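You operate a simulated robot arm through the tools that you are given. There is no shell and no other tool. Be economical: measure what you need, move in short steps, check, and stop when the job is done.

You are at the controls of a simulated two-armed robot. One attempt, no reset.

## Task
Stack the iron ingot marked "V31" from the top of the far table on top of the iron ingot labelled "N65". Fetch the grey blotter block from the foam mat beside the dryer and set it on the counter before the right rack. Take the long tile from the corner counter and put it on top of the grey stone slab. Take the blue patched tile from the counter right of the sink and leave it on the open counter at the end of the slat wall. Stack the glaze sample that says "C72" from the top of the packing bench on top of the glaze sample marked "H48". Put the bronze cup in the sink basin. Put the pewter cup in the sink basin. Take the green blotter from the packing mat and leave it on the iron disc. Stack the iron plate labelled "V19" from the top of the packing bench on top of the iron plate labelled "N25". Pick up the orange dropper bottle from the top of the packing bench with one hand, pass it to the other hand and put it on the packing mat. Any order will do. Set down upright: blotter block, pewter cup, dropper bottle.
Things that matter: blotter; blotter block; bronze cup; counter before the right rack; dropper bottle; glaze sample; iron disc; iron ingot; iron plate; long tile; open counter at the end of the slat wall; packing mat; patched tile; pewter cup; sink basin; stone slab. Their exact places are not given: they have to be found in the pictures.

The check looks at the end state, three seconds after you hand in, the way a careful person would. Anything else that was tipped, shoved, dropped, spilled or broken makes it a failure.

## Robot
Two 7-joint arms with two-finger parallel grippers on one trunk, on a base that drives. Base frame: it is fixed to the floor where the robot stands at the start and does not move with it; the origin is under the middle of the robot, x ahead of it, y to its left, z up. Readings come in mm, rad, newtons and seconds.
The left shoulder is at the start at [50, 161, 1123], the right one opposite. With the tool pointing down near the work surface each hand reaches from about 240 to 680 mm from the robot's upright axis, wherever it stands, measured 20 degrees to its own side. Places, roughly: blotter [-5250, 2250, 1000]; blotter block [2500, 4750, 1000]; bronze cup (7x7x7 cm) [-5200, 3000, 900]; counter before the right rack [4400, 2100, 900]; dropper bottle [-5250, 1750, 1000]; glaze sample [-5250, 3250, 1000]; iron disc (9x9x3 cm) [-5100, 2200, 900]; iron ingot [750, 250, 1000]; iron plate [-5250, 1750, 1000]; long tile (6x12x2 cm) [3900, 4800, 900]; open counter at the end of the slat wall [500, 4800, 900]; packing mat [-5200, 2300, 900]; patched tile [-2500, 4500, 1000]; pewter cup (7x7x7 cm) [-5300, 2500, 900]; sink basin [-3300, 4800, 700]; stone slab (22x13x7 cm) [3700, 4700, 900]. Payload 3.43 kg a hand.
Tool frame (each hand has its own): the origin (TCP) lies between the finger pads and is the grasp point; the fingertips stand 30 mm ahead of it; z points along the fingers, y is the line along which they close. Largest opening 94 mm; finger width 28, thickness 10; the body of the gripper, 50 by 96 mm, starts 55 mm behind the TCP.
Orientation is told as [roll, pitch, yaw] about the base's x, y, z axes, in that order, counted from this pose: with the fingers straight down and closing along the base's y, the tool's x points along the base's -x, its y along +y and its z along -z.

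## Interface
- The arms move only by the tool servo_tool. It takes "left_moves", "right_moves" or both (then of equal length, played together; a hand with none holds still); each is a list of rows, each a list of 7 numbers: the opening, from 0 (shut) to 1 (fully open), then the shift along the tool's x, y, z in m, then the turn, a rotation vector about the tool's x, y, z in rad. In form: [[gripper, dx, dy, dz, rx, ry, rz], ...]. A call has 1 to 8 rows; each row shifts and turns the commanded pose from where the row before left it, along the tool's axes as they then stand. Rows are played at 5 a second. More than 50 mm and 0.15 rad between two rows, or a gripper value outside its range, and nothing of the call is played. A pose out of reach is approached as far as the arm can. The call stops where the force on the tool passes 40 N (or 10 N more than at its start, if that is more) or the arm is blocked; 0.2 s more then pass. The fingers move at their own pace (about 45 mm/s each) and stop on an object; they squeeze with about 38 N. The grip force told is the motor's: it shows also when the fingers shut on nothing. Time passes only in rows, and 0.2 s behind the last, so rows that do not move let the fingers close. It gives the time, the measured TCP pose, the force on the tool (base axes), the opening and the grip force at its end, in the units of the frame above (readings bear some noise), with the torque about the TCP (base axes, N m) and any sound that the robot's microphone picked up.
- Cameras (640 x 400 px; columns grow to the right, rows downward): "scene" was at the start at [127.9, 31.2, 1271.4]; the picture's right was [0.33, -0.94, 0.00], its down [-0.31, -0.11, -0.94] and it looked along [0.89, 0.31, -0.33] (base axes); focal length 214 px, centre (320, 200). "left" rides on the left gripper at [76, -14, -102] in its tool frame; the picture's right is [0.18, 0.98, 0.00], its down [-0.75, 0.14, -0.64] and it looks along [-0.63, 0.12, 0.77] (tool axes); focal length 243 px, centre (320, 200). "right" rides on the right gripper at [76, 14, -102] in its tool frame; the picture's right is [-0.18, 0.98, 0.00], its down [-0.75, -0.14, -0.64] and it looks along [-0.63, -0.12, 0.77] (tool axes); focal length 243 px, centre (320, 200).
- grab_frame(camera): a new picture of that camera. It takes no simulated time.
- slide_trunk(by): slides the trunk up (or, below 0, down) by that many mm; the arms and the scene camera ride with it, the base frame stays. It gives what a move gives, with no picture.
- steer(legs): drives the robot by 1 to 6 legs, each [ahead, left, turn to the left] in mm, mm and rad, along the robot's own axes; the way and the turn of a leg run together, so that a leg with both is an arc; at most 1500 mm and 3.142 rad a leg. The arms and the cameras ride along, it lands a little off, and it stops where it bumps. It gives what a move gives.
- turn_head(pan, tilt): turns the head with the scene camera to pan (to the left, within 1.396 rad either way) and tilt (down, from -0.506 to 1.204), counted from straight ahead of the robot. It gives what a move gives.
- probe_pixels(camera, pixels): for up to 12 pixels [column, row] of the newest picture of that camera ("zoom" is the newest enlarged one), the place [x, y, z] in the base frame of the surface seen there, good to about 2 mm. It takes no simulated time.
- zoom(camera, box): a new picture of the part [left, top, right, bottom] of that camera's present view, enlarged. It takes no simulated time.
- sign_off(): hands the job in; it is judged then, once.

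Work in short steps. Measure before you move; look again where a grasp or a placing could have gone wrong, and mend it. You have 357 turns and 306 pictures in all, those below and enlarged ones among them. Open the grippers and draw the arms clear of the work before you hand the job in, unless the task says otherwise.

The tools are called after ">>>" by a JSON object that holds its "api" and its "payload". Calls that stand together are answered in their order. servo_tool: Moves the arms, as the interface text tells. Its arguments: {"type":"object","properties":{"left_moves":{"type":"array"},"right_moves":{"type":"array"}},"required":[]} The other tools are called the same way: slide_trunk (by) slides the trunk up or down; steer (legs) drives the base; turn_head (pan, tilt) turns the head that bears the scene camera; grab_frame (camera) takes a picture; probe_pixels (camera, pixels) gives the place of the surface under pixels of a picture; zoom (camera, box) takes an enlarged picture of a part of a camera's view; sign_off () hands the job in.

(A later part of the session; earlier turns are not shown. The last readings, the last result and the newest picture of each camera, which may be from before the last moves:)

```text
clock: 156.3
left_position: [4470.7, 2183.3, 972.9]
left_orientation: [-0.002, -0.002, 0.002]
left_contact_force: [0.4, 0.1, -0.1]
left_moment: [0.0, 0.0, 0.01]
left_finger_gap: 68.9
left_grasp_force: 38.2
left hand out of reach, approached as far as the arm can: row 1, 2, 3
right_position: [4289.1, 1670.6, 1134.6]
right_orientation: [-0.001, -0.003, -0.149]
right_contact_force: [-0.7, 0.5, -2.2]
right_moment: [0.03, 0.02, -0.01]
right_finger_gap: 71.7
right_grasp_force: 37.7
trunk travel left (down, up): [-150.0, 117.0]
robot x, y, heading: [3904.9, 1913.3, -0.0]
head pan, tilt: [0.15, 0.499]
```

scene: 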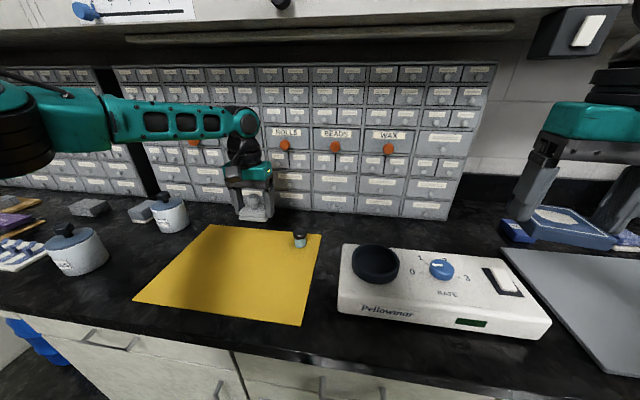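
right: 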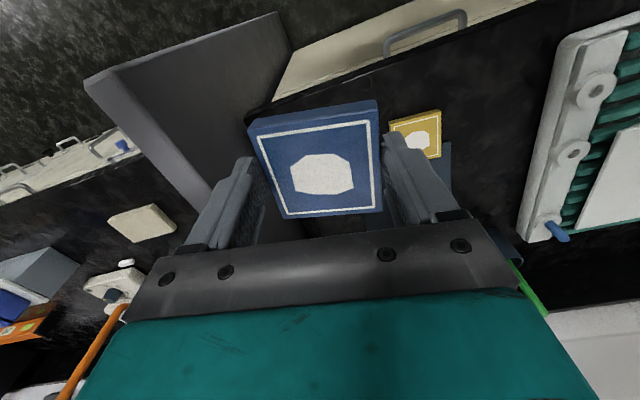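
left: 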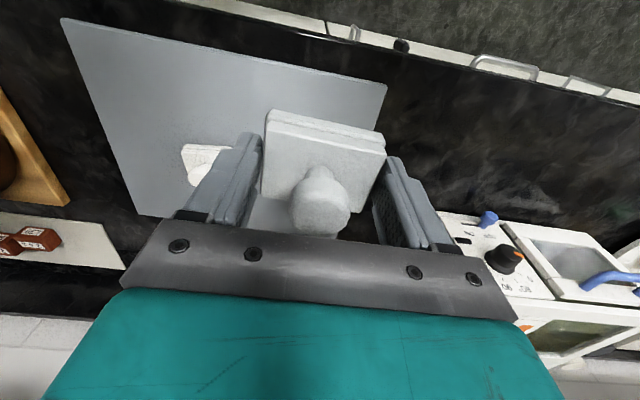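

I try inching the base forward 45 mm, since the strip is just out of reach.

>>> {"api": "steer", "payload": {"legs": [[45, 0, 0]]}}

>>> {"api": "grab_frame", "payload": {"camera": "left"}}

```text
clock: 157.2
left_position: [4484.1, 2182.9, 973.4]
left_orientation: [-0.002, -0.005, 0.002]
left_contact_force: [-0.1, 0.2, -0.8]
left_moment: [0.05, -0.02, -0.02]
left_finger_gap: 68.8
left_grasp_force: 38.1
right_position: [4302.5, 1669.7, 1133.6]
right_orientation: [0.001, -0.001, -0.146]
right_contact_force: [-0.5, -0.1, -1.8]
right_moment: [-0.02, 0.01, -0.05]
right_finger_gap: 71.6
right_grasp_force: 38.1
trunk travel left (down, up): [-150.0, 117.0]
robot x, y, heading: [3916.6, 1906.7, 0.008]
head pan, tilt: [0.15, 0.499]
stopped in leg 1: the robot was blocked; the commanded pose is now the measured one
```

```text
248 pictures are left
```

left: 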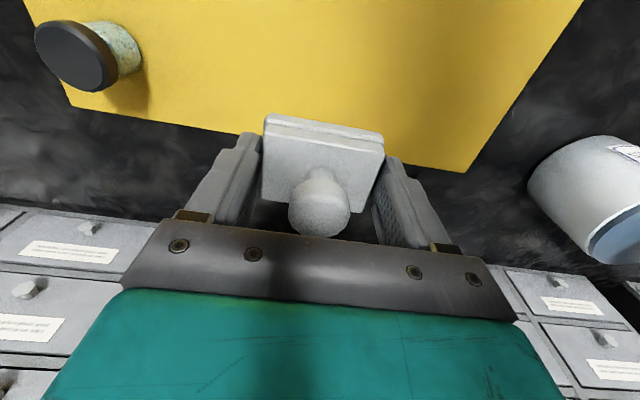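

Base is at its limit. I try lower (z≈935) and forward once more, since reach is greatest near the work surface.

>>> {"api": "servo_tool", "payload": {"left_moves": [[0, 0, 0, 0.035, 0, 0, 0], [0, -0.03, -0.01, 0, 0, 0, 0], [0, -0.03, -0.01, 0, 0, 0, 0]]}}

```text
clock: 158.0
left_position: [4482.7, 2189.1, 955.7]
left_orientation: [0.0, -0.006, 0.001]
left_contact_force: [0.1, 0.3, -0.2]
left_moment: [-0.02, 0.0, 0.0]
left_finger_gap: 69.0
left_grasp_force: 37.9
left hand out of reach, approached as far as the arm can: row 1, 2, 3
right_position: [4303.2, 1670.1, 1134.6]
right_orientation: [0.0, -0.002, -0.148]
right_contact_force: [0.3, 0.2, -1.6]
right_moment: [-0.02, 0.01, 0.03]
right_finger_gap: 71.6
right_grasp_force: 37.9
trunk travel left (down, up): [-150.0, 117.0]
robot x, y, heading: [3917.4, 1908.4, -0.001]
head pan, tilt: [0.15, 0.499]
```

I test whether turning the hand outward (yaw +0.3) frees more reach.

>>> {"api": "servo_tool", "payload": {"left_moves": [[0, 0, 0, -0.02, 0, 0, -0.15], [0, 0, 0, 0, 0, 0, -0.15], [0, -0.03, -0.01, 0, 0, 0, 0], [0, -0.03, -0.01, 0, 0, 0, 0]]}}

```text
clock: 159.0
left_position: [4492.9, 2199.9, 983.5]
left_orientation: [-0.004, -0.004, 0.303]
left_contact_force: [-0.7, -0.2, -0.1]
left_moment: [0.01, -0.01, 0.01]
left_finger_gap: 68.9
left_grasp_force: 37.8
left hand out of reach, approached as far as the arm can: row 3, 4
right_position: [4303.3, 1669.4, 1134.1]
right_orientation: [-0.001, -0.003, -0.148]
right_contact_force: [0.5, 0.1, -1.4]
right_moment: [-0.01, 0.01, 0.01]
right_finger_gap: 71.7
right_grasp_force: 38.6
trunk travel left (down, up): [-150.0, 117.0]
robot x, y, heading: [3917.3, 1908.8, 0.0]
head pan, tilt: [0.15, 0.499]
```

The strip stays out of reach, so I use the bare counter just left of the mat, still before the right rack (y≈2392, x≈4400). Raise, unturn and retract, then shift the base left 185.

>>> {"api": "servo_tool", "payload": {"left_moves": [[0, 0, 0, -0.04, 0, 0, 0.15], [0, 0, 0, -0.04, 0, 0, 0.15], [0, 0.045, 0, 0, 0, 0, 0], [0, 0.045, 0, 0, 0, 0, 0]]}}

>>> {"api": "steer", "payload": {"legs": [[-15, 0, 0], [0, 185, 0]]}}

>>> {"api": "turn_head", "payload": {"pan": 0.3, "tilt": 0.6}}

>>> {"api": "grab_frame", "payload": {"camera": "scene"}}

>>> {"api": "grab_frame", "payload": {"camera": "left"}}

```text
clock: 160.0
left_position: [4401.3, 2199.0, 1064.6]
left_orientation: [-0.001, -0.005, 0.001]
left_contact_force: [-0.8, 0.5, -0.2]
left_moment: [-0.02, -0.01, 0.0]
left_finger_gap: 68.9
left_grasp_force: 38.0
right_position: [4303.2, 1669.4, 1134.2]
right_orientation: [0.001, -0.002, -0.149]
right_contact_force: [-0.5, 0.3, -0.9]
right_moment: [0.0, 0.03, -0.01]
right_finger_gap: 71.7
right_grasp_force: 38.1
trunk travel left (down, up): [-150.0, 117.0]
robot x, y, heading: [3916.7, 1911.0, 0.006]
head pan, tilt: [0.15, 0.499]
```

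```text
clock: 161.9
left_position: [4385.9, 2387.8, 1063.8]
left_orientation: [-0.002, -0.006, 0.006]
left_contact_force: [0.1, 0.4, -0.2]
left_moment: [0.01, -0.01, 0.01]
left_finger_gap: 68.8
left_grasp_force: 38.2
right_position: [4289.2, 1856.4, 1134.4]
right_orientation: [0.0, -0.001, -0.144]
right_contact_force: [0.2, -0.1, -1.1]
right_moment: [0.03, 0.01, 0.0]
right_finger_gap: 71.9
right_grasp_force: 38.2
trunk travel left (down, up): [-150.0, 117.0]
robot x, y, heading: [3902.1, 2093.7, 0.008]
head pan, tilt: [0.15, 0.499]
```

```text
clock: 162.6
left_position: [4385.8, 2386.9, 1063.5]
left_orientation: [-0.002, -0.006, 0.007]
left_contact_force: [-0.4, 0.1, -2.1]
left_moment: [0.0, 0.01, 0.02]
left_finger_gap: 68.9
left_grasp_force: 37.9
right_position: [4289.5, 1854.7, 1134.1]
right_orientation: [0.001, 0.001, -0.143]
right_contact_force: [-0.9, 0.1, -1.2]
right_moment: [0.02, 0.02, -0.01]
right_finger_gap: 71.7
right_grasp_force: 37.9
trunk travel left (down, up): [-150.0, 117.0]
robot x, y, heading: [3903.5, 2089.0, 0.002]
head pan, tilt: [0.3, 0.6]
```

```text
247 pictures are left
```

scene: 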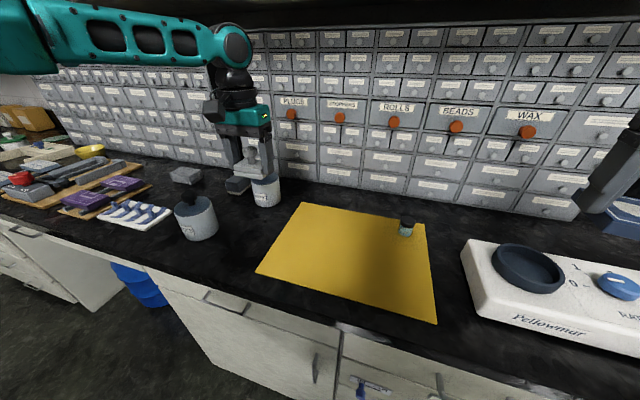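

```text
246 pictures are left
```

left: 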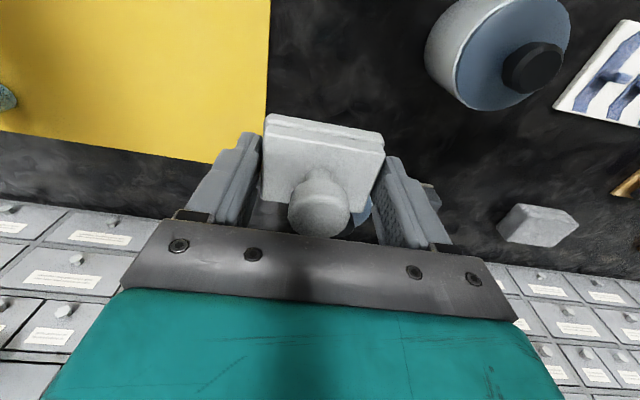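

I probe both mugs and the bare counter between.

>>> {"api": "probe_pixels", "payload": {"camera": "scene", "pixels": [[266, 205], [253, 195], [280, 195], [215, 228], [200, 240], [178, 222], [255, 240], [245, 250], [303, 205], [258, 272], [180, 198]]}}

>>> {"api": "probe_pixels", "payload": {"camera": "left", "pixels": [[350, 60], [268, 100], [430, 60], [400, 120], [365, 205], [262, 160], [330, 20]]}}

```text
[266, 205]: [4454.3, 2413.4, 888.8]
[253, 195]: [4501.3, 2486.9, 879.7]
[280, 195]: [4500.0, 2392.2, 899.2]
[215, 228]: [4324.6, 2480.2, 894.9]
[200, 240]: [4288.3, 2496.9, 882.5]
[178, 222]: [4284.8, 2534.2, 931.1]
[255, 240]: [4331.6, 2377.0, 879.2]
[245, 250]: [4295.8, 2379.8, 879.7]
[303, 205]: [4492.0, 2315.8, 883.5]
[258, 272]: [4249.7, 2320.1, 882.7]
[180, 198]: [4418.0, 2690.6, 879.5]
```

```text
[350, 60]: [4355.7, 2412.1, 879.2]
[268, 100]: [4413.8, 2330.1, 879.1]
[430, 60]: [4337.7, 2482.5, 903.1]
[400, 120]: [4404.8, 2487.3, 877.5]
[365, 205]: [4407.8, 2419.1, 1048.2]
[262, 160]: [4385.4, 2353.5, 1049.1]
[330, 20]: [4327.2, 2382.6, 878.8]
```

Place at (4345,2398): clear of mat (y<2330), mug 1 (y>2475) and mug 2 (x>4454). Move and lower.

>>> {"api": "servo_tool", "payload": {"left_moves": [[0, 0.041, 0.011, 0, 0, 0, 0], [0, 0, 0, 0.05, 0, 0, 0], [0, 0, 0, 0.05, 0, 0, 0], [0, 0, 0, 0.037, 0, 0, 0]]}}

>>> {"api": "zoom", "payload": {"camera": "scene", "box": [160, 150, 340, 290]}}

```text
clock: 163.6
left_position: [4347.0, 2397.5, 927.9]
left_orientation: [-0.002, -0.007, 0.007]
left_contact_force: [-0.5, -0.3, -1.5]
left_moment: [-0.02, -0.03, 0.01]
left_finger_gap: 68.7
left_grasp_force: 38.2
right_position: [4289.5, 1855.2, 1135.4]
right_orientation: [-0.001, -0.002, -0.144]
right_contact_force: [0.9, 0.4, -1.3]
right_moment: [0.0, 0.02, -0.01]
right_finger_gap: 71.5
right_grasp_force: 38.2
trunk travel left (down, up): [-150.0, 117.0]
robot x, y, heading: [3902.0, 2095.0, 0.006]
head pan, tilt: [0.3, 0.6]
```

```text
2.86 times, centred on (250, 220) of scene
```

zoom: 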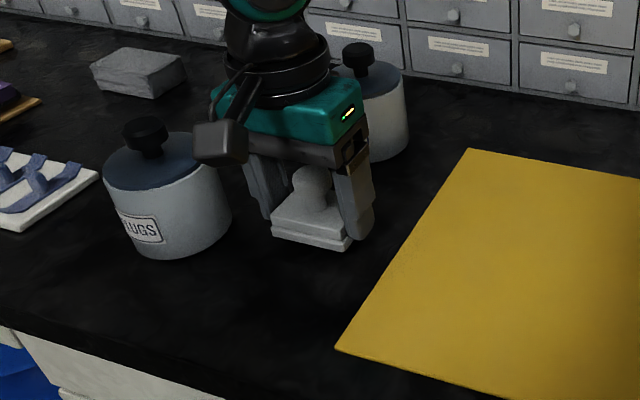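

Clear all around. Lower the last 12 mm, open, and rise.

>>> {"api": "servo_tool", "payload": {"left_moves": [[0, 0, 0, 0.012, 0, 0, 0], [0, 0, 0, 0, 0, 0, 0], [1, 0, 0, 0, 0, 0, 0], [1, 0, 0, 0, 0, 0, 0], [1, 0, 0, -0.04, 0, 0, 0], [1, 0, 0, -0.05, 0, 0, 0], [1, 0, 0, -0.05, 0, 0, 0], [1, 0, 0, -0.04, 0, 0, 0]]}}

>>> {"api": "zoom", "payload": {"camera": "scene", "box": [160, 150, 340, 290]}}

```text
clock: 165.4
left_position: [4345.8, 2399.2, 1095.3]
left_orientation: [-0.002, -0.004, 0.006]
left_contact_force: [0.2, -0.3, 0.6]
left_moment: [0.0, -0.02, 0.0]
left_finger_gap: 94.2
left_grasp_force: 0.0
right_position: [4288.5, 1856.0, 1134.5]
right_orientation: [0.0, -0.003, -0.143]
right_contact_force: [0.5, -0.3, -2.0]
right_moment: [0.01, -0.02, -0.01]
right_finger_gap: 71.7
right_grasp_force: 38.4
trunk travel left (down, up): [-150.0, 117.0]
robot x, y, heading: [3903.4, 2092.5, 0.004]
head pan, tilt: [0.3, 0.6]
```

```text
2.86 times, centred on (250, 220) of scene
```

zoom: 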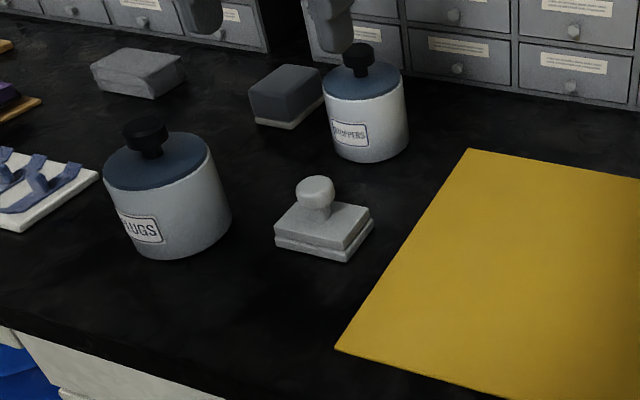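

Block stands upright on the counter. Now to the corner: back off, go north, face the north counter at x≈3700.

>>> {"api": "steer", "payload": {"legs": [[-600, 0, 0], [0, 1500, 0], [0, 0, 1.565], [0, -400, 0], [300, 0, 0]]}}

>>> {"api": "turn_head", "payload": {"pan": 0.0, "tilt": 0.5}}

>>> {"api": "grab_frame", "payload": {"camera": "scene"}}

```text
clock: 183.3
left_position: [3379.5, 4346.0, 1094.6]
left_orientation: [-0.001, -0.006, 1.573]
left_contact_force: [0.3, 0.5, 0.3]
left_moment: [-0.03, 0.03, 0.0]
left_finger_gap: 94.4
left_grasp_force: 0.0
right_position: [3924.0, 4285.2, 1134.2]
right_orientation: [0.001, -0.002, 1.424]
right_contact_force: [0.3, -0.1, -1.6]
right_moment: [0.0, 0.02, 0.01]
right_finger_gap: 71.6
right_grasp_force: 37.6
trunk travel left (down, up): [-150.0, 117.0]
robot x, y, heading: [3687.3, 3902.3, 1.568]
head pan, tilt: [0.3, 0.6]
```

```text
clock: 184.1
left_position: [3379.4, 4345.6, 1095.8]
left_orientation: [-0.001, -0.004, 1.571]
left_contact_force: [0.4, -0.6, -0.3]
left_moment: [0.0, -0.02, 0.01]
left_finger_gap: 94.2
left_grasp_force: 0.1
right_position: [3922.8, 4286.4, 1133.9]
right_orientation: [-0.001, -0.002, 1.424]
right_contact_force: [0.0, -0.3, -1.7]
right_moment: [-0.06, 0.0, -0.04]
right_finger_gap: 71.5
right_grasp_force: 38.3
trunk travel left (down, up): [-150.0, 117.0]
robot x, y, heading: [3685.4, 3899.7, 1.565]
head pan, tilt: [0.0, 0.499]
```

```text
243 pictures are left
```

scene: 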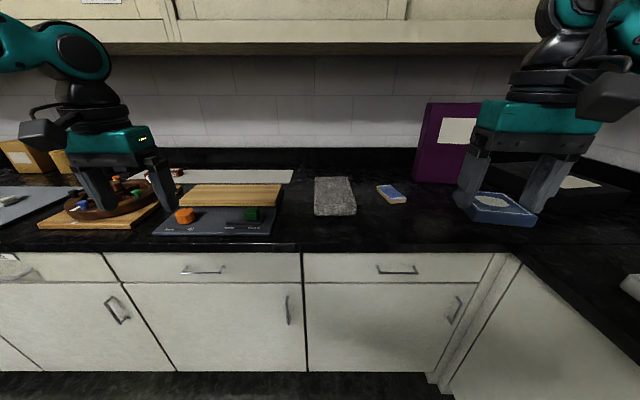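

Slab at (335,195), long tile at (392,194). Enlarge and probe.

>>> {"api": "zoom", "payload": {"camera": "scene", "box": [300, 165, 428, 245]}}

>>> {"api": "probe_pixels", "payload": {"camera": "zoom", "pixels": [[78, 65], [262, 65], [72, 225], [275, 222], [170, 140], [395, 105], [465, 105], [430, 170], [520, 165], [450, 135], [470, 190], [75, 245]]}}

```text
5.00 times, centred on (364, 205) of scene
```

zoom: 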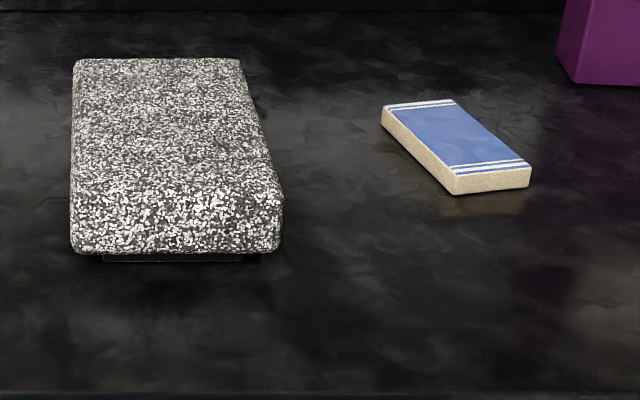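

```text
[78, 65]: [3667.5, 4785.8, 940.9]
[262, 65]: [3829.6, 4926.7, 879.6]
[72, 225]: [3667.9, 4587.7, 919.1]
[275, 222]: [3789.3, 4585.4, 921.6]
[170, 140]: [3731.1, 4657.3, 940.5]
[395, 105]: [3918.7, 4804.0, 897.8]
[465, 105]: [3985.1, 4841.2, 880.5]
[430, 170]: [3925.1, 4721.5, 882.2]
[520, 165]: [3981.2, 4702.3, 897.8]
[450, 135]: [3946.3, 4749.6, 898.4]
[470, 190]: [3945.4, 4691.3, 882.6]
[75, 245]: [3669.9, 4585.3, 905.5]
```

Slab top z≈941, x 3668–3789, y 4580–4800; the long tile is around (3947,4755), yaw ≈ +0.2, so it suits the right hand. I drive in, then park the patched tile on bare counter for a moment.

>>> {"api": "steer", "payload": {"legs": [[300, -60, 0.004]]}}

>>> {"api": "turn_head", "payload": {"pan": -0.2, "tilt": 0.7}}

>>> {"api": "grab_frame", "payload": {"camera": "scene"}}

```text
clock: 186.2
left_position: [3433.6, 4629.2, 1095.1]
left_orientation: [0.0, -0.004, 1.583]
left_contact_force: [0.5, -1.1, 0.4]
left_moment: [0.01, 0.02, 0.02]
left_finger_gap: 94.2
left_grasp_force: 0.0
right_position: [3977.2, 4574.0, 1133.4]
right_orientation: [0.0, 0.002, 1.431]
right_contact_force: [0.6, 0.5, -1.8]
right_moment: [0.03, 0.01, 0.0]
right_finger_gap: 71.4
right_grasp_force: 38.3
trunk travel left (down, up): [-150.0, 117.0]
robot x, y, heading: [3745.2, 4188.6, 1.58]
head pan, tilt: [0.0, 0.499]
stopped in leg 1: the robot was blocked; the commanded pose is now the measured one
```

```text
clock: 187.0
left_position: [3432.7, 4629.0, 1095.8]
left_orientation: [-0.002, -0.003, 1.58]
left_contact_force: [0.2, -0.1, 0.1]
left_moment: [-0.01, 0.02, 0.01]
left_finger_gap: 94.0
left_grasp_force: 0.0
right_position: [3975.6, 4573.8, 1134.3]
right_orientation: [0.001, -0.002, 1.432]
right_contact_force: [-0.4, -0.1, -1.8]
right_moment: [-0.02, -0.02, 0.04]
right_finger_gap: 71.7
right_grasp_force: 37.8
trunk travel left (down, up): [-150.0, 117.0]
robot x, y, heading: [3742.2, 4184.1, 1.58]
head pan, tilt: [-0.201, 0.7]
```

```text
241 pictures are left
```

scene: 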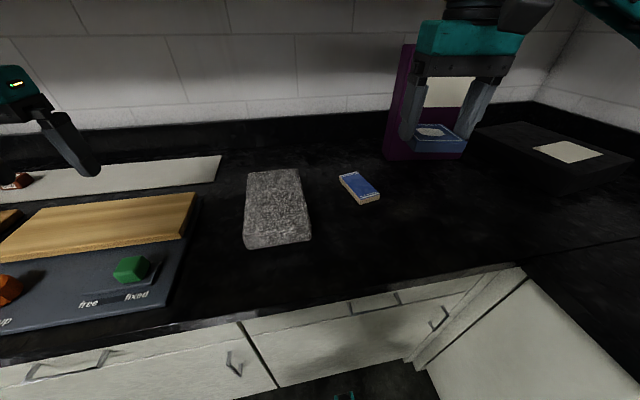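

I park the tile at about (4050,4580) on bare counter to free the right hand.

>>> {"api": "servo_tool", "payload": {"right_moves": [[0, -0.008, -0.037, 0, 0, 0, 0], [0, -0.008, -0.037, 0, 0, 0, 0], [0, 0, 0, 0.05, 0, 0, 0], [0, 0, 0, 0.05, 0, 0, 0], [0, 0, 0, 0.05, 0, 0, 0], [0, 0, 0, 0.05, 0, 0, 0], [0, 0, 0, 0.009, 0, 0, 0], [0, 0, 0, 0, 0, 0, 0]]}}

>>> {"api": "grab_frame", "payload": {"camera": "right"}}

```text
clock: 188.8
left_position: [3433.1, 4629.1, 1095.2]
left_orientation: [-0.001, -0.004, 1.58]
left_contact_force: [0.8, 0.2, -0.4]
left_moment: [-0.01, -0.02, 0.0]
left_finger_gap: 94.2
left_grasp_force: 0.0
right_position: [4051.5, 4580.3, 923.5]
right_orientation: [-0.001, 0.001, 1.432]
right_contact_force: [-0.1, -0.6, -1.4]
right_moment: [-0.03, -0.05, 0.01]
right_finger_gap: 71.6
right_grasp_force: 37.9
trunk travel left (down, up): [-150.0, 117.0]
robot x, y, heading: [3743.0, 4187.6, 1.579]
head pan, tilt: [-0.201, 0.7]
```

```text
240 pictures are left
```

right: 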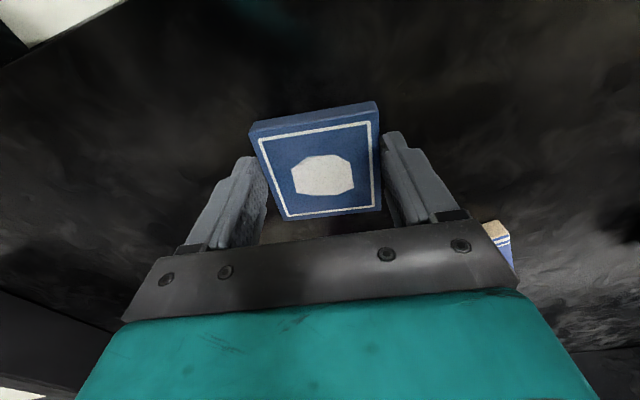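

Lower 4 mm more, release and rise.

>>> {"api": "servo_tool", "payload": {"right_moves": [[0, 0, 0, 0.004, 0, 0, 0], [0, 0, 0, 0, 0, 0, 0], [1, 0, 0, 0, 0, 0, 0], [1, 0, 0, 0, 0, 0, 0], [1, 0, 0, -0.05, 0, 0, 0], [1, 0, 0, -0.05, 0, 0, 0], [1, 0, 0.04, -0.02, 0, 0, -0.14], [1, 0, 0.03, 0, 0, 0, -0.14]]}}

>>> {"api": "grab_frame", "payload": {"camera": "right"}}

```text
clock: 190.6
left_position: [3432.8, 4629.2, 1095.5]
left_orientation: [-0.002, -0.004, 1.582]
left_contact_force: [0.8, 0.7, 0.6]
left_moment: [-0.02, 0.0, -0.01]
left_finger_gap: 94.0
left_grasp_force: 0.2
right_position: [3982.6, 4586.8, 1041.0]
right_orientation: [0.0, 0.001, 1.712]
right_contact_force: [0.6, 0.0, -0.2]
right_moment: [-0.01, -0.01, 0.03]
right_finger_gap: 94.3
right_grasp_force: 0.1
trunk travel left (down, up): [-150.0, 117.0]
robot x, y, heading: [3742.1, 4185.1, 1.582]
head pan, tilt: [-0.201, 0.7]
```

```text
239 pictures are left
```

right: 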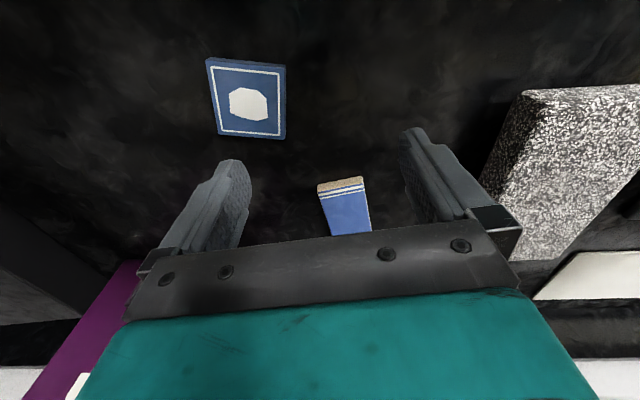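

I enlarge the long tile in the scene view for an exact pose.

>>> {"api": "zoom", "payload": {"camera": "scene", "box": [320, 155, 400, 215]}}

>>> {"api": "probe_pixels", "payload": {"camera": "zoom", "pixels": [[170, 155], [270, 145], [350, 330], [470, 285], [340, 360], [475, 310], [320, 230], [180, 200], [345, 290]]}}

```text
6.67 times, centred on (360, 185) of scene
```

zoom: 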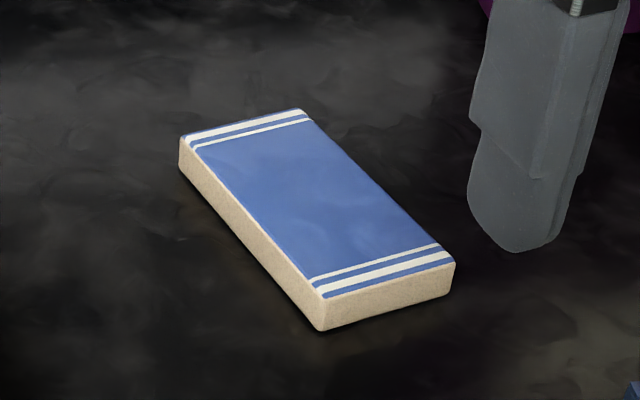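

```text
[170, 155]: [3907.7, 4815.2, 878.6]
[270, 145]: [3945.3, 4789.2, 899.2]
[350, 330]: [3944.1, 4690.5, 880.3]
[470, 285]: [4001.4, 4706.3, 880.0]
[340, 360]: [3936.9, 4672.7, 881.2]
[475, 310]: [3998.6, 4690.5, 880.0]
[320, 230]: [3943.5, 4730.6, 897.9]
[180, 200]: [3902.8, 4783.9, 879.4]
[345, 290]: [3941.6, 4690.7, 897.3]
```

Corner pixels are (184,140), (303,112), (322,295), (452,262); I probe just inside them.

>>> {"api": "probe_pixels", "payload": {"camera": "zoom", "pixels": [[190, 140], [298, 114], [326, 290], [446, 262], [318, 205], [250, 215], [385, 180]]}}

```text
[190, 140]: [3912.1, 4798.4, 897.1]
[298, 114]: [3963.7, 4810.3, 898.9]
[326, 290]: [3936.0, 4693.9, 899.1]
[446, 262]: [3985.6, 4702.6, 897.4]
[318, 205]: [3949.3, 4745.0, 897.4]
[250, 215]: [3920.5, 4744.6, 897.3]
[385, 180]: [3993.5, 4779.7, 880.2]
```

Long tile centre (3949,4751), yaw 0.214. Move the right hand over it, turn to match, and descend to z≈950.

>>> {"api": "servo_tool", "payload": {"right_moves": [[1, -0.042, 0.0027, 0, 0, 0, 0], [1, -0.042, 0.0027, 0, 0, 0, 0], [1, -0.042, 0.0026, 0, 0, 0, 0], [1, -0.041, 0.0026, 0, 0, 0, 0], [1, 0, 0, 0.03, 0, 0, -0.073], [1, 0, 0, 0.03, 0, 0, 0], [1, 0, 0, 0.03, 0, 0, 0]]}}

>>> {"api": "grab_frame", "payload": {"camera": "right"}}

```text
clock: 192.2
left_position: [3432.4, 4628.7, 1094.6]
left_orientation: [-0.002, -0.003, 1.582]
left_contact_force: [-0.1, -0.1, 0.6]
left_moment: [-0.01, 0.02, 0.02]
left_finger_gap: 94.0
left_grasp_force: 0.0
right_position: [3948.9, 4748.2, 951.5]
right_orientation: [0.0, 0.0, 1.785]
right_contact_force: [0.8, 0.1, 0.4]
right_moment: [-0.01, 0.01, 0.02]
right_finger_gap: 94.0
right_grasp_force: 0.0
trunk travel left (down, up): [-150.0, 117.0]
robot x, y, heading: [3741.9, 4185.7, 1.581]
head pan, tilt: [-0.201, 0.7]
```

```text
237 pictures are left
```

right: 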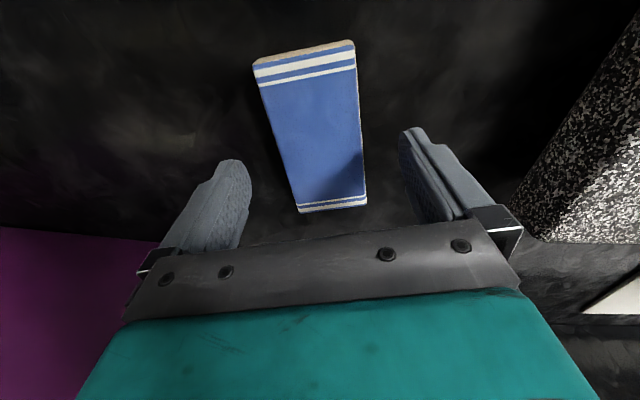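

Down to 914, close and lift.

>>> {"api": "servo_tool", "payload": {"right_moves": [[1, 0, 0, 0.037, 0, 0, 0], [0, 0, 0, 0, 0, 0, 0], [0, 0, 0, 0, 0, 0, 0], [0, 0, 0, 0, 0, 0, 0], [0, 0, 0, 0, 0, 0, 0], [0, 0, 0, -0.05, 0, 0, 0], [0, 0, 0, -0.05, 0, 0, 0.107], [0, 0, 0, -0.02, 0, 0, 0.107]]}}

```text
clock: 194.0
left_position: [3432.5, 4627.1, 1095.8]
left_orientation: [0.0, -0.004, 1.582]
left_contact_force: [0.4, -0.4, -0.3]
left_moment: [-0.03, 0.01, -0.02]
left_finger_gap: 94.0
left_grasp_force: 0.1
right_position: [3950.0, 4747.3, 1035.5]
right_orientation: [0.0, 0.001, 1.569]
right_contact_force: [0.7, 0.9, -3.0]
right_moment: [0.0, 0.01, 0.0]
right_finger_gap: 59.5
right_grasp_force: 37.7
trunk travel left (down, up): [-150.0, 117.0]
robot x, y, heading: [3740.8, 4188.9, 1.582]
head pan, tilt: [-0.201, 0.7]
```

Carry it over the slab centre (3729,4690) and lower to ~985.

>>> {"api": "servo_tool", "payload": {"right_moves": [[0, 0.0114, 0.0442, 0, 0, 0, 0], [0, 0.0114, 0.0442, 0, 0, 0, 0], [0, 0.0114, 0.0442, 0, 0, 0, 0], [0, 0.0114, 0.0442, 0, 0, 0, 0], [0, 0.0114, 0.0442, 0, 0, 0, 0], [0, 0, 0, 0.025, 0, 0, 0], [0, 0, 0, 0.025, 0, 0, 0]]}}

>>> {"api": "grab_frame", "payload": {"camera": "scene"}}

```text
clock: 195.6
left_position: [3431.9, 4628.9, 1094.6]
left_orientation: [-0.001, -0.003, 1.581]
left_contact_force: [0.2, -0.2, 0.1]
left_moment: [0.01, 0.01, 0.0]
left_finger_gap: 94.5
left_grasp_force: 0.0
right_position: [3727.3, 4691.4, 982.3]
right_orientation: [-0.001, 0.004, 1.572]
right_contact_force: [0.1, 0.2, -2.8]
right_moment: [-0.03, -0.02, 0.02]
right_finger_gap: 59.4
right_grasp_force: 38.3
trunk travel left (down, up): [-150.0, 117.0]
robot x, y, heading: [3742.2, 4187.1, 1.582]
head pan, tilt: [-0.201, 0.7]
```

```text
236 pictures are left
```

scene: 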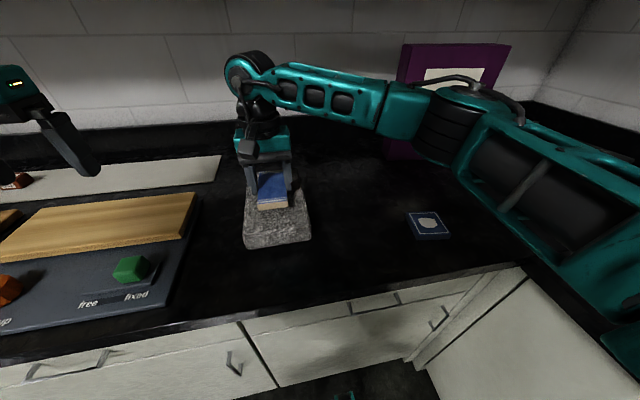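

Well over the slab. Lower the last bit (to ~976), release and rise.

>>> {"api": "servo_tool", "payload": {"right_moves": [[0, 0, 0, 0.006, 0, 0, 0], [0, 0, 0, 0.002, 0, 0, 0], [1, 0, 0, 0, 0, 0, 0], [1, 0, 0, 0, 0, 0, 0], [1, 0, 0, -0.05, 0, 0, 0], [1, 0, 0, -0.05, 0, 0, 0], [1, 0, -0.04, 0, 0, 0, 0], [1, 0, -0.05, 0, 0, 0, 0]]}}

>>> {"api": "zoom", "payload": {"camera": "scene", "box": [200, 140, 480, 280]}}

>>> {"api": "probe_pixels", "payload": {"camera": "zoom", "pixels": [[480, 165], [555, 160], [510, 215], [583, 208], [520, 187]]}}

```text
clock: 197.4
left_position: [3432.7, 4628.2, 1096.0]
left_orientation: [0.0, -0.002, 1.582]
left_contact_force: [0.4, -0.4, 0.0]
left_moment: [0.01, 0.05, -0.03]
left_finger_gap: 93.8
left_grasp_force: 0.0
right_position: [3819.0, 4693.1, 1075.3]
right_orientation: [0.0, 0.001, 1.572]
right_contact_force: [0.4, 0.5, -0.8]
right_moment: [0.02, 0.0, -0.01]
right_finger_gap: 94.0
right_grasp_force: 0.0
trunk travel left (down, up): [-150.0, 117.0]
robot x, y, heading: [3741.0, 4186.5, 1.58]
head pan, tilt: [-0.201, 0.7]
```

```text
2.29 times, centred on (340, 210) of scene
```

zoom: 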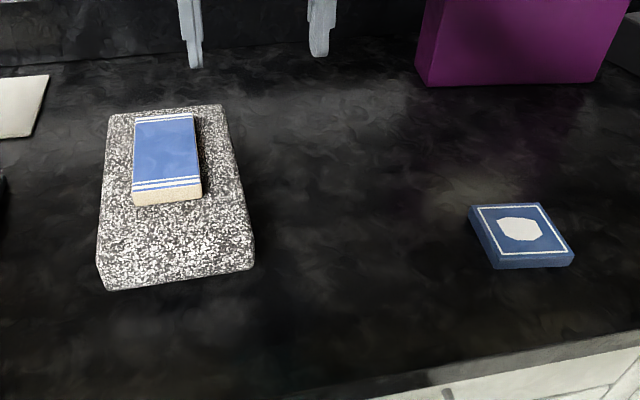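

```text
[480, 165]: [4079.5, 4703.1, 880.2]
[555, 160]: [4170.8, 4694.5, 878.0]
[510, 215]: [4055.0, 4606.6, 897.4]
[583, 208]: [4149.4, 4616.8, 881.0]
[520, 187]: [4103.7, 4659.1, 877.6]
```

Long tile rests on the slab. Now re-pick the patched tile at (4051,4580).

>>> {"api": "servo_tool", "payload": {"right_moves": [[1, 0.0188, -0.0387, 0, 0, 0, 0], [1, 0.0188, -0.0387, 0, 0, 0, 0], [1, 0.0188, -0.0387, 0, 0, 0, 0.07], [1, 0.0188, -0.0387, 0, 0, 0, 0.07], [1, 0.0188, -0.0387, 0, 0, 0, 0], [1, 0.0188, -0.0387, 0, 0, 0, 0], [1, 0, 0, 0.05, 0, 0, 0], [1, 0, 0, 0.05, 0, 0, 0]]}}

>>> {"api": "grab_frame", "payload": {"camera": "right"}}

```text
clock: 199.2
left_position: [3432.9, 4628.2, 1096.6]
left_orientation: [-0.003, -0.003, 1.582]
left_contact_force: [0.9, -0.1, 0.3]
left_moment: [0.01, 0.03, -0.03]
left_finger_gap: 93.7
left_grasp_force: 0.1
right_position: [4041.7, 4566.7, 974.0]
right_orientation: [0.0, 0.0, 1.431]
right_contact_force: [-0.3, -0.5, 0.6]
right_moment: [0.04, -0.03, 0.02]
right_finger_gap: 94.0
right_grasp_force: 0.2
trunk travel left (down, up): [-150.0, 117.0]
robot x, y, heading: [3741.7, 4182.9, 1.58]
head pan, tilt: [-0.201, 0.7]
```

```text
234 pictures are left
```

right: 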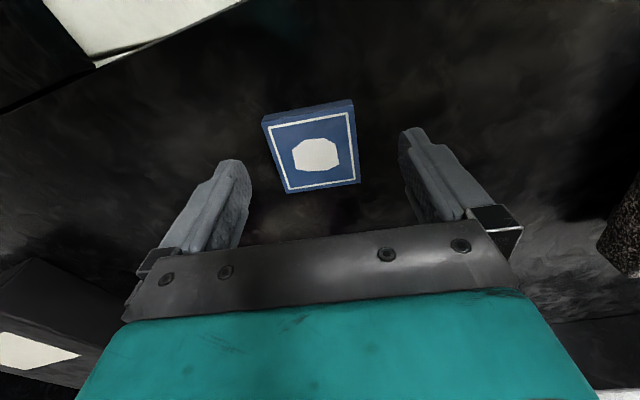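

Correct 10/13 mm, descend to 915, close and lift.

>>> {"api": "servo_tool", "payload": {"right_moves": [[1, -0.0148, -0.008, 0.02, 0, 0, 0], [1, 0, 0, 0.039, 0, 0, 0], [0, 0, 0, 0, 0, 0, 0], [0, 0, 0, 0, 0, 0, 0], [0, 0, 0, 0, 0, 0, 0], [0, 0, 0, -0.05, 0, 0, 0], [0, 0.03, 0, -0.04, 0, 0, 0], [0, 0.04, 0.02, -0.02, 0, 0, 0]]}}

>>> {"api": "servo_tool", "payload": {"right_moves": [[0, 0.04, 0.02, -0.02, 0, 0, 0], [0, 0.03, 0.02, -0.03, 0, 0, 0]], "left_moves": [[1, 0.04, 0, -0.02, 0, 0, 0], [1, 0.04, 0, -0.02, 0, 0, 0]]}}

>>> {"api": "grab_frame", "payload": {"camera": "right"}}

```text
clock: 201.0
left_position: [3432.9, 4627.7, 1095.2]
left_orientation: [0.0, -0.004, 1.582]
left_contact_force: [0.4, -0.3, 0.7]
left_moment: [-0.01, 0.01, -0.01]
left_finger_gap: 94.3
left_grasp_force: 0.0
right_position: [4023.0, 4514.2, 1026.1]
right_orientation: [-0.001, 0.001, 1.431]
right_contact_force: [0.2, -0.7, -2.2]
right_moment: [0.0, 0.0, -0.01]
right_finger_gap: 71.3
right_grasp_force: 38.2
trunk travel left (down, up): [-150.0, 117.0]
robot x, y, heading: [3741.5, 4181.8, 1.58]
head pan, tilt: [-0.201, 0.7]
```

```text
clock: 201.6
left_position: [3431.5, 4547.0, 1135.9]
left_orientation: [-0.003, -0.004, 1.584]
left_contact_force: [-0.7, -0.3, -0.2]
left_moment: [0.03, 0.0, 0.01]
left_finger_gap: 94.3
left_grasp_force: 0.1
right_position: [3974.6, 4451.0, 1076.5]
right_orientation: [-0.001, -0.001, 1.43]
right_contact_force: [-0.1, -0.2, -1.0]
right_moment: [0.03, -0.05, 0.04]
right_finger_gap: 71.8
right_grasp_force: 38.2
trunk travel left (down, up): [-150.0, 117.0]
robot x, y, heading: [3737.9, 4190.7, 1.58]
head pan, tilt: [-0.201, 0.7]
```

```text
233 pictures are left
```

right: 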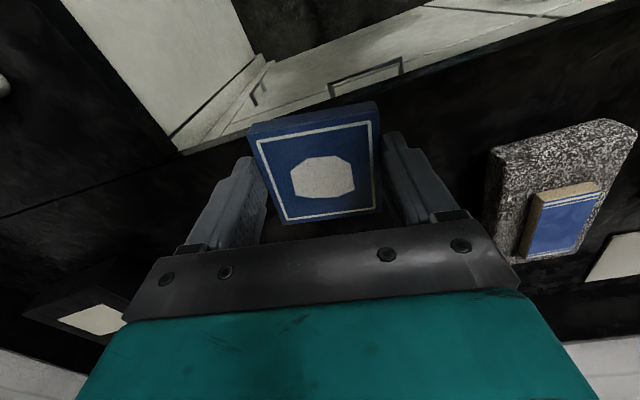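

Tile is held again. Drive back west to the slat wall end (robot x≈150).

>>> {"api": "steer", "payload": {"legs": [[-450, 0, -0.01], [0, 1500, 0], [0, 1500, 0], [0, 590, 0]]}}

>>> {"api": "turn_head", "payload": {"pan": -0.2, "tilt": 0.6}}

>>> {"api": "grab_frame", "payload": {"camera": "scene"}}

```text
clock: 220.9
left_position: [-85.7, 4001.5, 1135.9]
left_orientation: [-0.002, -0.003, 1.608]
left_contact_force: [0.1, -0.1, -0.7]
left_moment: [-0.02, -0.03, -0.02]
left_finger_gap: 93.8
left_grasp_force: 0.1
right_position: [457.6, 3917.3, 1075.7]
right_orientation: [-0.001, -0.002, 1.455]
right_contact_force: [0.0, -0.5, -1.2]
right_moment: [-0.01, 0.0, 0.0]
right_finger_gap: 71.4
right_grasp_force: 38.0
trunk travel left (down, up): [-150.0, 117.0]
robot x, y, heading: [233.7, 3646.1, 1.604]
head pan, tilt: [-0.201, 0.7]
```

```text
clock: 221.6
left_position: [-85.1, 3999.8, 1136.5]
left_orientation: [-0.001, -0.003, 1.608]
left_contact_force: [-0.1, 0.7, 0.0]
left_moment: [0.02, 0.01, -0.02]
left_finger_gap: 94.1
left_grasp_force: 0.2
right_position: [458.0, 3916.8, 1075.5]
right_orientation: [0.001, 0.0, 1.456]
right_contact_force: [0.5, 0.2, -2.1]
right_moment: [0.0, 0.02, -0.01]
right_finger_gap: 71.7
right_grasp_force: 38.4
trunk travel left (down, up): [-150.0, 117.0]
robot x, y, heading: [233.6, 3645.7, 1.607]
head pan, tilt: [-0.201, 0.6]
```

```text
232 pictures are left
```

scene: 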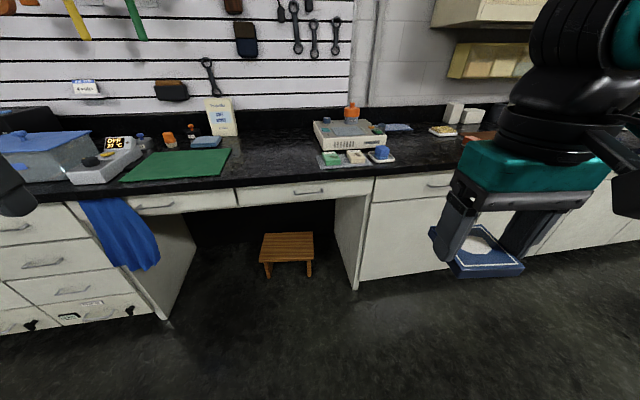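

Drive in to about (160,4190).

>>> {"api": "steer", "payload": {"legs": [[535, 70, -0.035]]}}

>>> {"api": "turn_head", "payload": {"pan": -0.3, "tilt": 0.7}}

>>> {"api": "grab_frame", "payload": {"camera": "scene"}}

```text
clock: 224.8
left_position: [-143.5, 4563.7, 1135.8]
left_orientation: [-0.001, -0.003, 1.552]
left_contact_force: [0.3, -0.6, -0.5]
left_moment: [0.0, 0.0, 0.0]
left_finger_gap: 94.2
left_grasp_force: 0.1
right_position: [395.2, 4452.1, 1075.6]
right_orientation: [-0.002, 0.001, 1.404]
right_contact_force: [-0.3, 0.0, -1.2]
right_moment: [-0.03, 0.02, -0.02]
right_finger_gap: 71.6
right_grasp_force: 37.9
trunk travel left (down, up): [-150.0, 117.0]
robot x, y, heading: [155.5, 4192.2, 1.555]
head pan, tilt: [-0.201, 0.6]
```

```text
clock: 225.5
left_position: [-144.4, 4563.6, 1136.8]
left_orientation: [-0.002, -0.006, 1.553]
left_contact_force: [0.7, 0.2, -0.2]
left_moment: [0.0, 0.0, -0.01]
left_finger_gap: 94.1
left_grasp_force: 0.1
right_position: [395.7, 4451.1, 1074.4]
right_orientation: [-0.001, 0.0, 1.401]
right_contact_force: [-0.1, 0.0, -2.4]
right_moment: [0.01, 0.01, -0.02]
right_finger_gap: 71.6
right_grasp_force: 38.1
trunk travel left (down, up): [-150.0, 117.0]
robot x, y, heading: [155.6, 4194.4, 1.552]
head pan, tilt: [-0.3, 0.7]
```

```text
231 pictures are left
```

scene: 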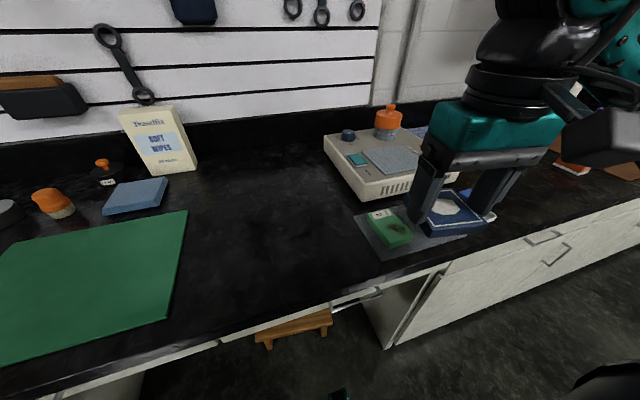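

Probe the device's left edge, sample mat corner and clear area.

>>> {"api": "probe_pixels", "payload": {"camera": "scene", "pixels": [[326, 160], [358, 200], [355, 218], [375, 258], [340, 190], [325, 175], [187, 215], [300, 190], [195, 165], [168, 185]]}}

```text
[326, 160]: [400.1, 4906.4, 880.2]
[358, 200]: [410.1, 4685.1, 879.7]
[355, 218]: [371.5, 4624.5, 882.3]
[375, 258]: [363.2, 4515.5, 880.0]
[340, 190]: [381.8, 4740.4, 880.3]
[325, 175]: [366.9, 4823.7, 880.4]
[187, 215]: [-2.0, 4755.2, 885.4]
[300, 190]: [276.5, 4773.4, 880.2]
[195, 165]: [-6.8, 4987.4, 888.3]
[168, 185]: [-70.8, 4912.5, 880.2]
```

Place at (333,4745), just left of the device on open counter. Turn square, then move over.

>>> {"api": "servo_tool", "payload": {"right_moves": [[0, 0, 0, 0, 0, 0, -0.148], [0, 0, 0.03, 0, 0, 0, -0.021], [0, -0.042, 0.008, 0, 0, 0, 0], [0, -0.042, 0.008, 0, 0, 0, 0], [0, -0.042, 0.008, 0, 0, 0, 0], [0, -0.042, 0.008, 0, 0, 0, 0], [0, -0.042, 0, 0.02, 0, 0, 0], [0, -0.042, 0, 0.02, 0, 0, 0]]}}

>>> {"api": "servo_tool", "payload": {"right_moves": [[0, -0.041, 0, 0.02, 0, 0, 0], [0, 0, 0, 0.04, 0, 0, 0], [0, 0, 0, 0.04, 0, 0, 0]]}}

>>> {"api": "grab_frame", "payload": {"camera": "scene"}}

```text
clock: 227.3
left_position: [-144.5, 4563.1, 1137.0]
left_orientation: [-0.001, -0.003, 1.553]
left_contact_force: [0.2, 0.7, -0.3]
left_moment: [0.02, 0.03, 0.01]
left_finger_gap: 93.8
left_grasp_force: 0.0
right_position: [333.8, 4703.0, 1034.8]
right_orientation: [-0.002, 0.003, 1.572]
right_contact_force: [0.4, 0.9, -2.4]
right_moment: [-0.01, 0.0, 0.0]
right_finger_gap: 71.9
right_grasp_force: 38.1
trunk travel left (down, up): [-150.0, 117.0]
robot x, y, heading: [159.3, 4193.9, 1.551]
head pan, tilt: [-0.3, 0.7]
```

```text
clock: 228.1
left_position: [-144.2, 4563.0, 1136.7]
left_orientation: [-0.001, -0.005, 1.555]
left_contact_force: [0.2, 1.1, 0.7]
left_moment: [0.0, 0.0, -0.02]
left_finger_gap: 93.8
left_grasp_force: 0.0
right_position: [333.0, 4744.6, 936.8]
right_orientation: [0.0, -0.001, 1.572]
right_contact_force: [0.2, -0.8, -1.9]
right_moment: [0.01, 0.0, 0.01]
right_finger_gap: 71.6
right_grasp_force: 38.0
trunk travel left (down, up): [-150.0, 117.0]
robot x, y, heading: [154.8, 4191.9, 1.558]
head pan, tilt: [-0.3, 0.7]
```

```text
230 pictures are left
```

scene: 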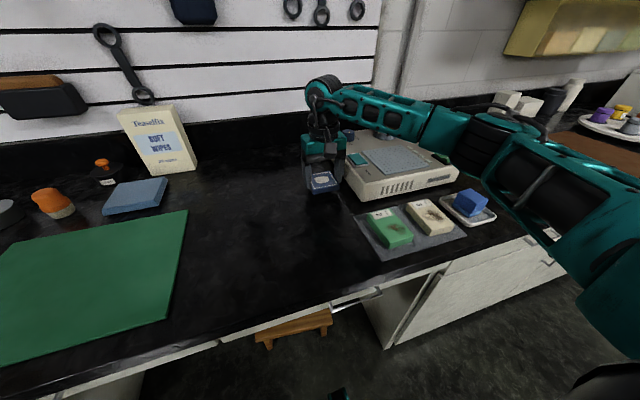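

Lower 21 mm, release, rise and retract.

>>> {"api": "servo_tool", "payload": {"right_moves": [[0, 0, 0, 0.02, 0, 0, 0], [0, 0, 0, 0, 0, 0, 0], [1, 0, 0, 0, 0, 0, 0], [1, 0, 0, 0, 0, 0, 0], [1, 0, 0, -0.05, 0, 0, 0], [1, 0, 0, -0.05, 0, 0, 0], [1, 0.02, 0, -0.045, 0, 0, 0], [1, 0.04, 0, -0.03, 0, 0, 0]]}}

>>> {"api": "servo_tool", "payload": {"right_moves": [[1, 0.048, 0, 0, 0, 0, 0], [1, 0.048, 0, 0, 0, 0, 0], [1, 0.048, 0, 0, 0, 0, 0], [1, 0.048, 0, 0, 0, 0, 0]]}}

>>> {"api": "grab_frame", "payload": {"camera": "scene"}}

```text
clock: 229.9
left_position: [-143.9, 4562.7, 1136.1]
left_orientation: [-0.005, -0.004, 1.554]
left_contact_force: [-0.5, -0.2, 0.4]
left_moment: [0.0, 0.0, 0.01]
left_finger_gap: 93.8
left_grasp_force: 0.1
right_position: [333.9, 4684.8, 1089.9]
right_orientation: [0.001, 0.0, 1.571]
right_contact_force: [0.3, -0.9, 0.3]
right_moment: [0.02, 0.04, 0.0]
right_finger_gap: 94.0
right_grasp_force: 0.0
trunk travel left (down, up): [-150.0, 117.0]
robot x, y, heading: [157.9, 4188.7, 1.557]
head pan, tilt: [-0.3, 0.7]
```

```text
clock: 230.9
left_position: [-143.8, 4561.6, 1135.6]
left_orientation: [-0.003, -0.005, 1.553]
left_contact_force: [0.6, -0.2, -0.4]
left_moment: [0.02, -0.02, 0.01]
left_finger_gap: 93.8
left_grasp_force: 0.0
right_position: [332.5, 4490.9, 1091.5]
right_orientation: [0.0, 0.0, 1.573]
right_contact_force: [0.1, -0.4, -0.1]
right_moment: [0.05, 0.0, -0.03]
right_finger_gap: 94.0
right_grasp_force: 0.0
trunk travel left (down, up): [-150.0, 117.0]
robot x, y, heading: [154.8, 4192.1, 1.559]
head pan, tilt: [-0.3, 0.7]
```

```text
229 pictures are left
```

scene: 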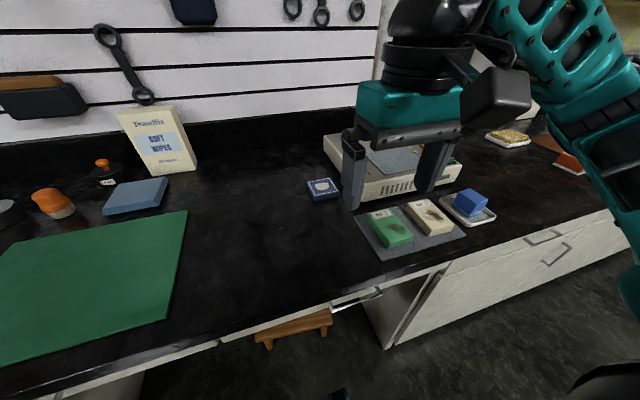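

Tile is placed. Now head west: back off, drive left ~2.9 m and look toward the packing bench.

>>> {"api": "steer", "payload": {"legs": [[-550, 0, 0.0], [0, 1500, 0], [0, 1350, 0]]}}

>>> {"api": "turn_head", "payload": {"pan": 0.6, "tilt": 0.3}}

>>> {"api": "grab_frame", "payload": {"camera": "scene"}}

>>> {"api": "turn_head", "payload": {"pan": 1.39, "tilt": 0.3}}

>>> {"api": "grab_frame", "payload": {"camera": "scene"}}

```text
clock: 236.8
left_position: [-529.5, 4050.1, 1137.0]
left_orientation: [0.0, -0.005, 1.546]
left_contact_force: [0.4, -0.8, 0.8]
left_moment: [-0.01, 0.01, 0.05]
left_finger_gap: 94.1
left_grasp_force: 0.0
right_position: [-53.0, 3976.4, 1091.2]
right_orientation: [-0.001, -0.002, 1.567]
right_contact_force: [-0.9, 0.2, -0.7]
right_moment: [0.05, 0.03, 0.0]
right_finger_gap: 94.2
right_grasp_force: 0.1
trunk travel left (down, up): [-150.0, 117.0]
robot x, y, heading: [-230.3, 3677.6, 1.549]
head pan, tilt: [-0.3, 0.7]
stopped in leg 2: the robot was blocked; the commanded pose is now the measured one
```

```text
clock: 238.0
left_position: [-530.5, 4049.4, 1136.6]
left_orientation: [-0.001, -0.005, 1.549]
left_contact_force: [-0.2, -0.6, -0.3]
left_moment: [-0.01, 0.0, -0.02]
left_finger_gap: 94.2
left_grasp_force: 0.0
right_position: [-55.1, 3976.6, 1091.0]
right_orientation: [-0.001, 0.002, 1.566]
right_contact_force: [-0.2, 0.6, -0.3]
right_moment: [-0.01, 0.02, -0.01]
right_finger_gap: 94.2
right_grasp_force: 0.2
trunk travel left (down, up): [-150.0, 117.0]
robot x, y, heading: [-234.8, 3679.4, 1.554]
head pan, tilt: [0.6, 0.3]
```

```text
228 pictures are left
```

scene: 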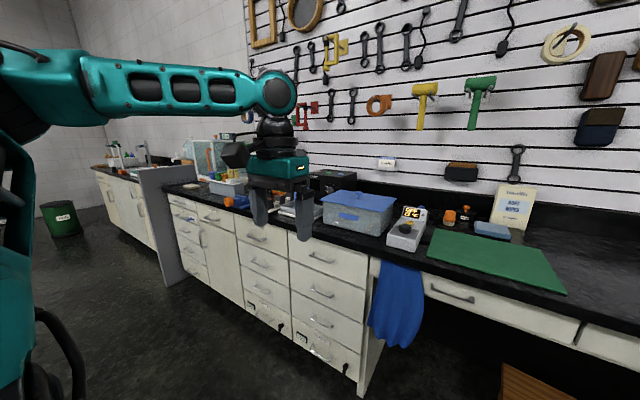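

```text
clock: 239.2
left_position: [-530.5, 4050.0, 1136.9]
left_orientation: [0.0, -0.003, 1.549]
left_contact_force: [0.3, 0.0, 0.4]
left_moment: [0.01, 0.0, 0.0]
left_finger_gap: 94.1
left_grasp_force: 0.1
right_position: [-53.3, 3976.1, 1090.5]
right_orientation: [0.0, 0.0, 1.567]
right_contact_force: [0.1, -0.8, 0.9]
right_moment: [0.01, -0.01, 0.03]
right_finger_gap: 94.3
right_grasp_force: 0.1
trunk travel left (down, up): [-150.0, 117.0]
robot x, y, heading: [-229.6, 3682.2, 1.552]
head pan, tilt: [1.389, 0.3]
```

```text
227 pictures are left
```

scene: 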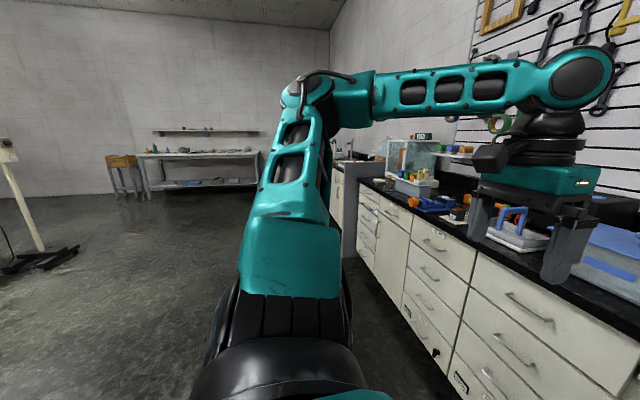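

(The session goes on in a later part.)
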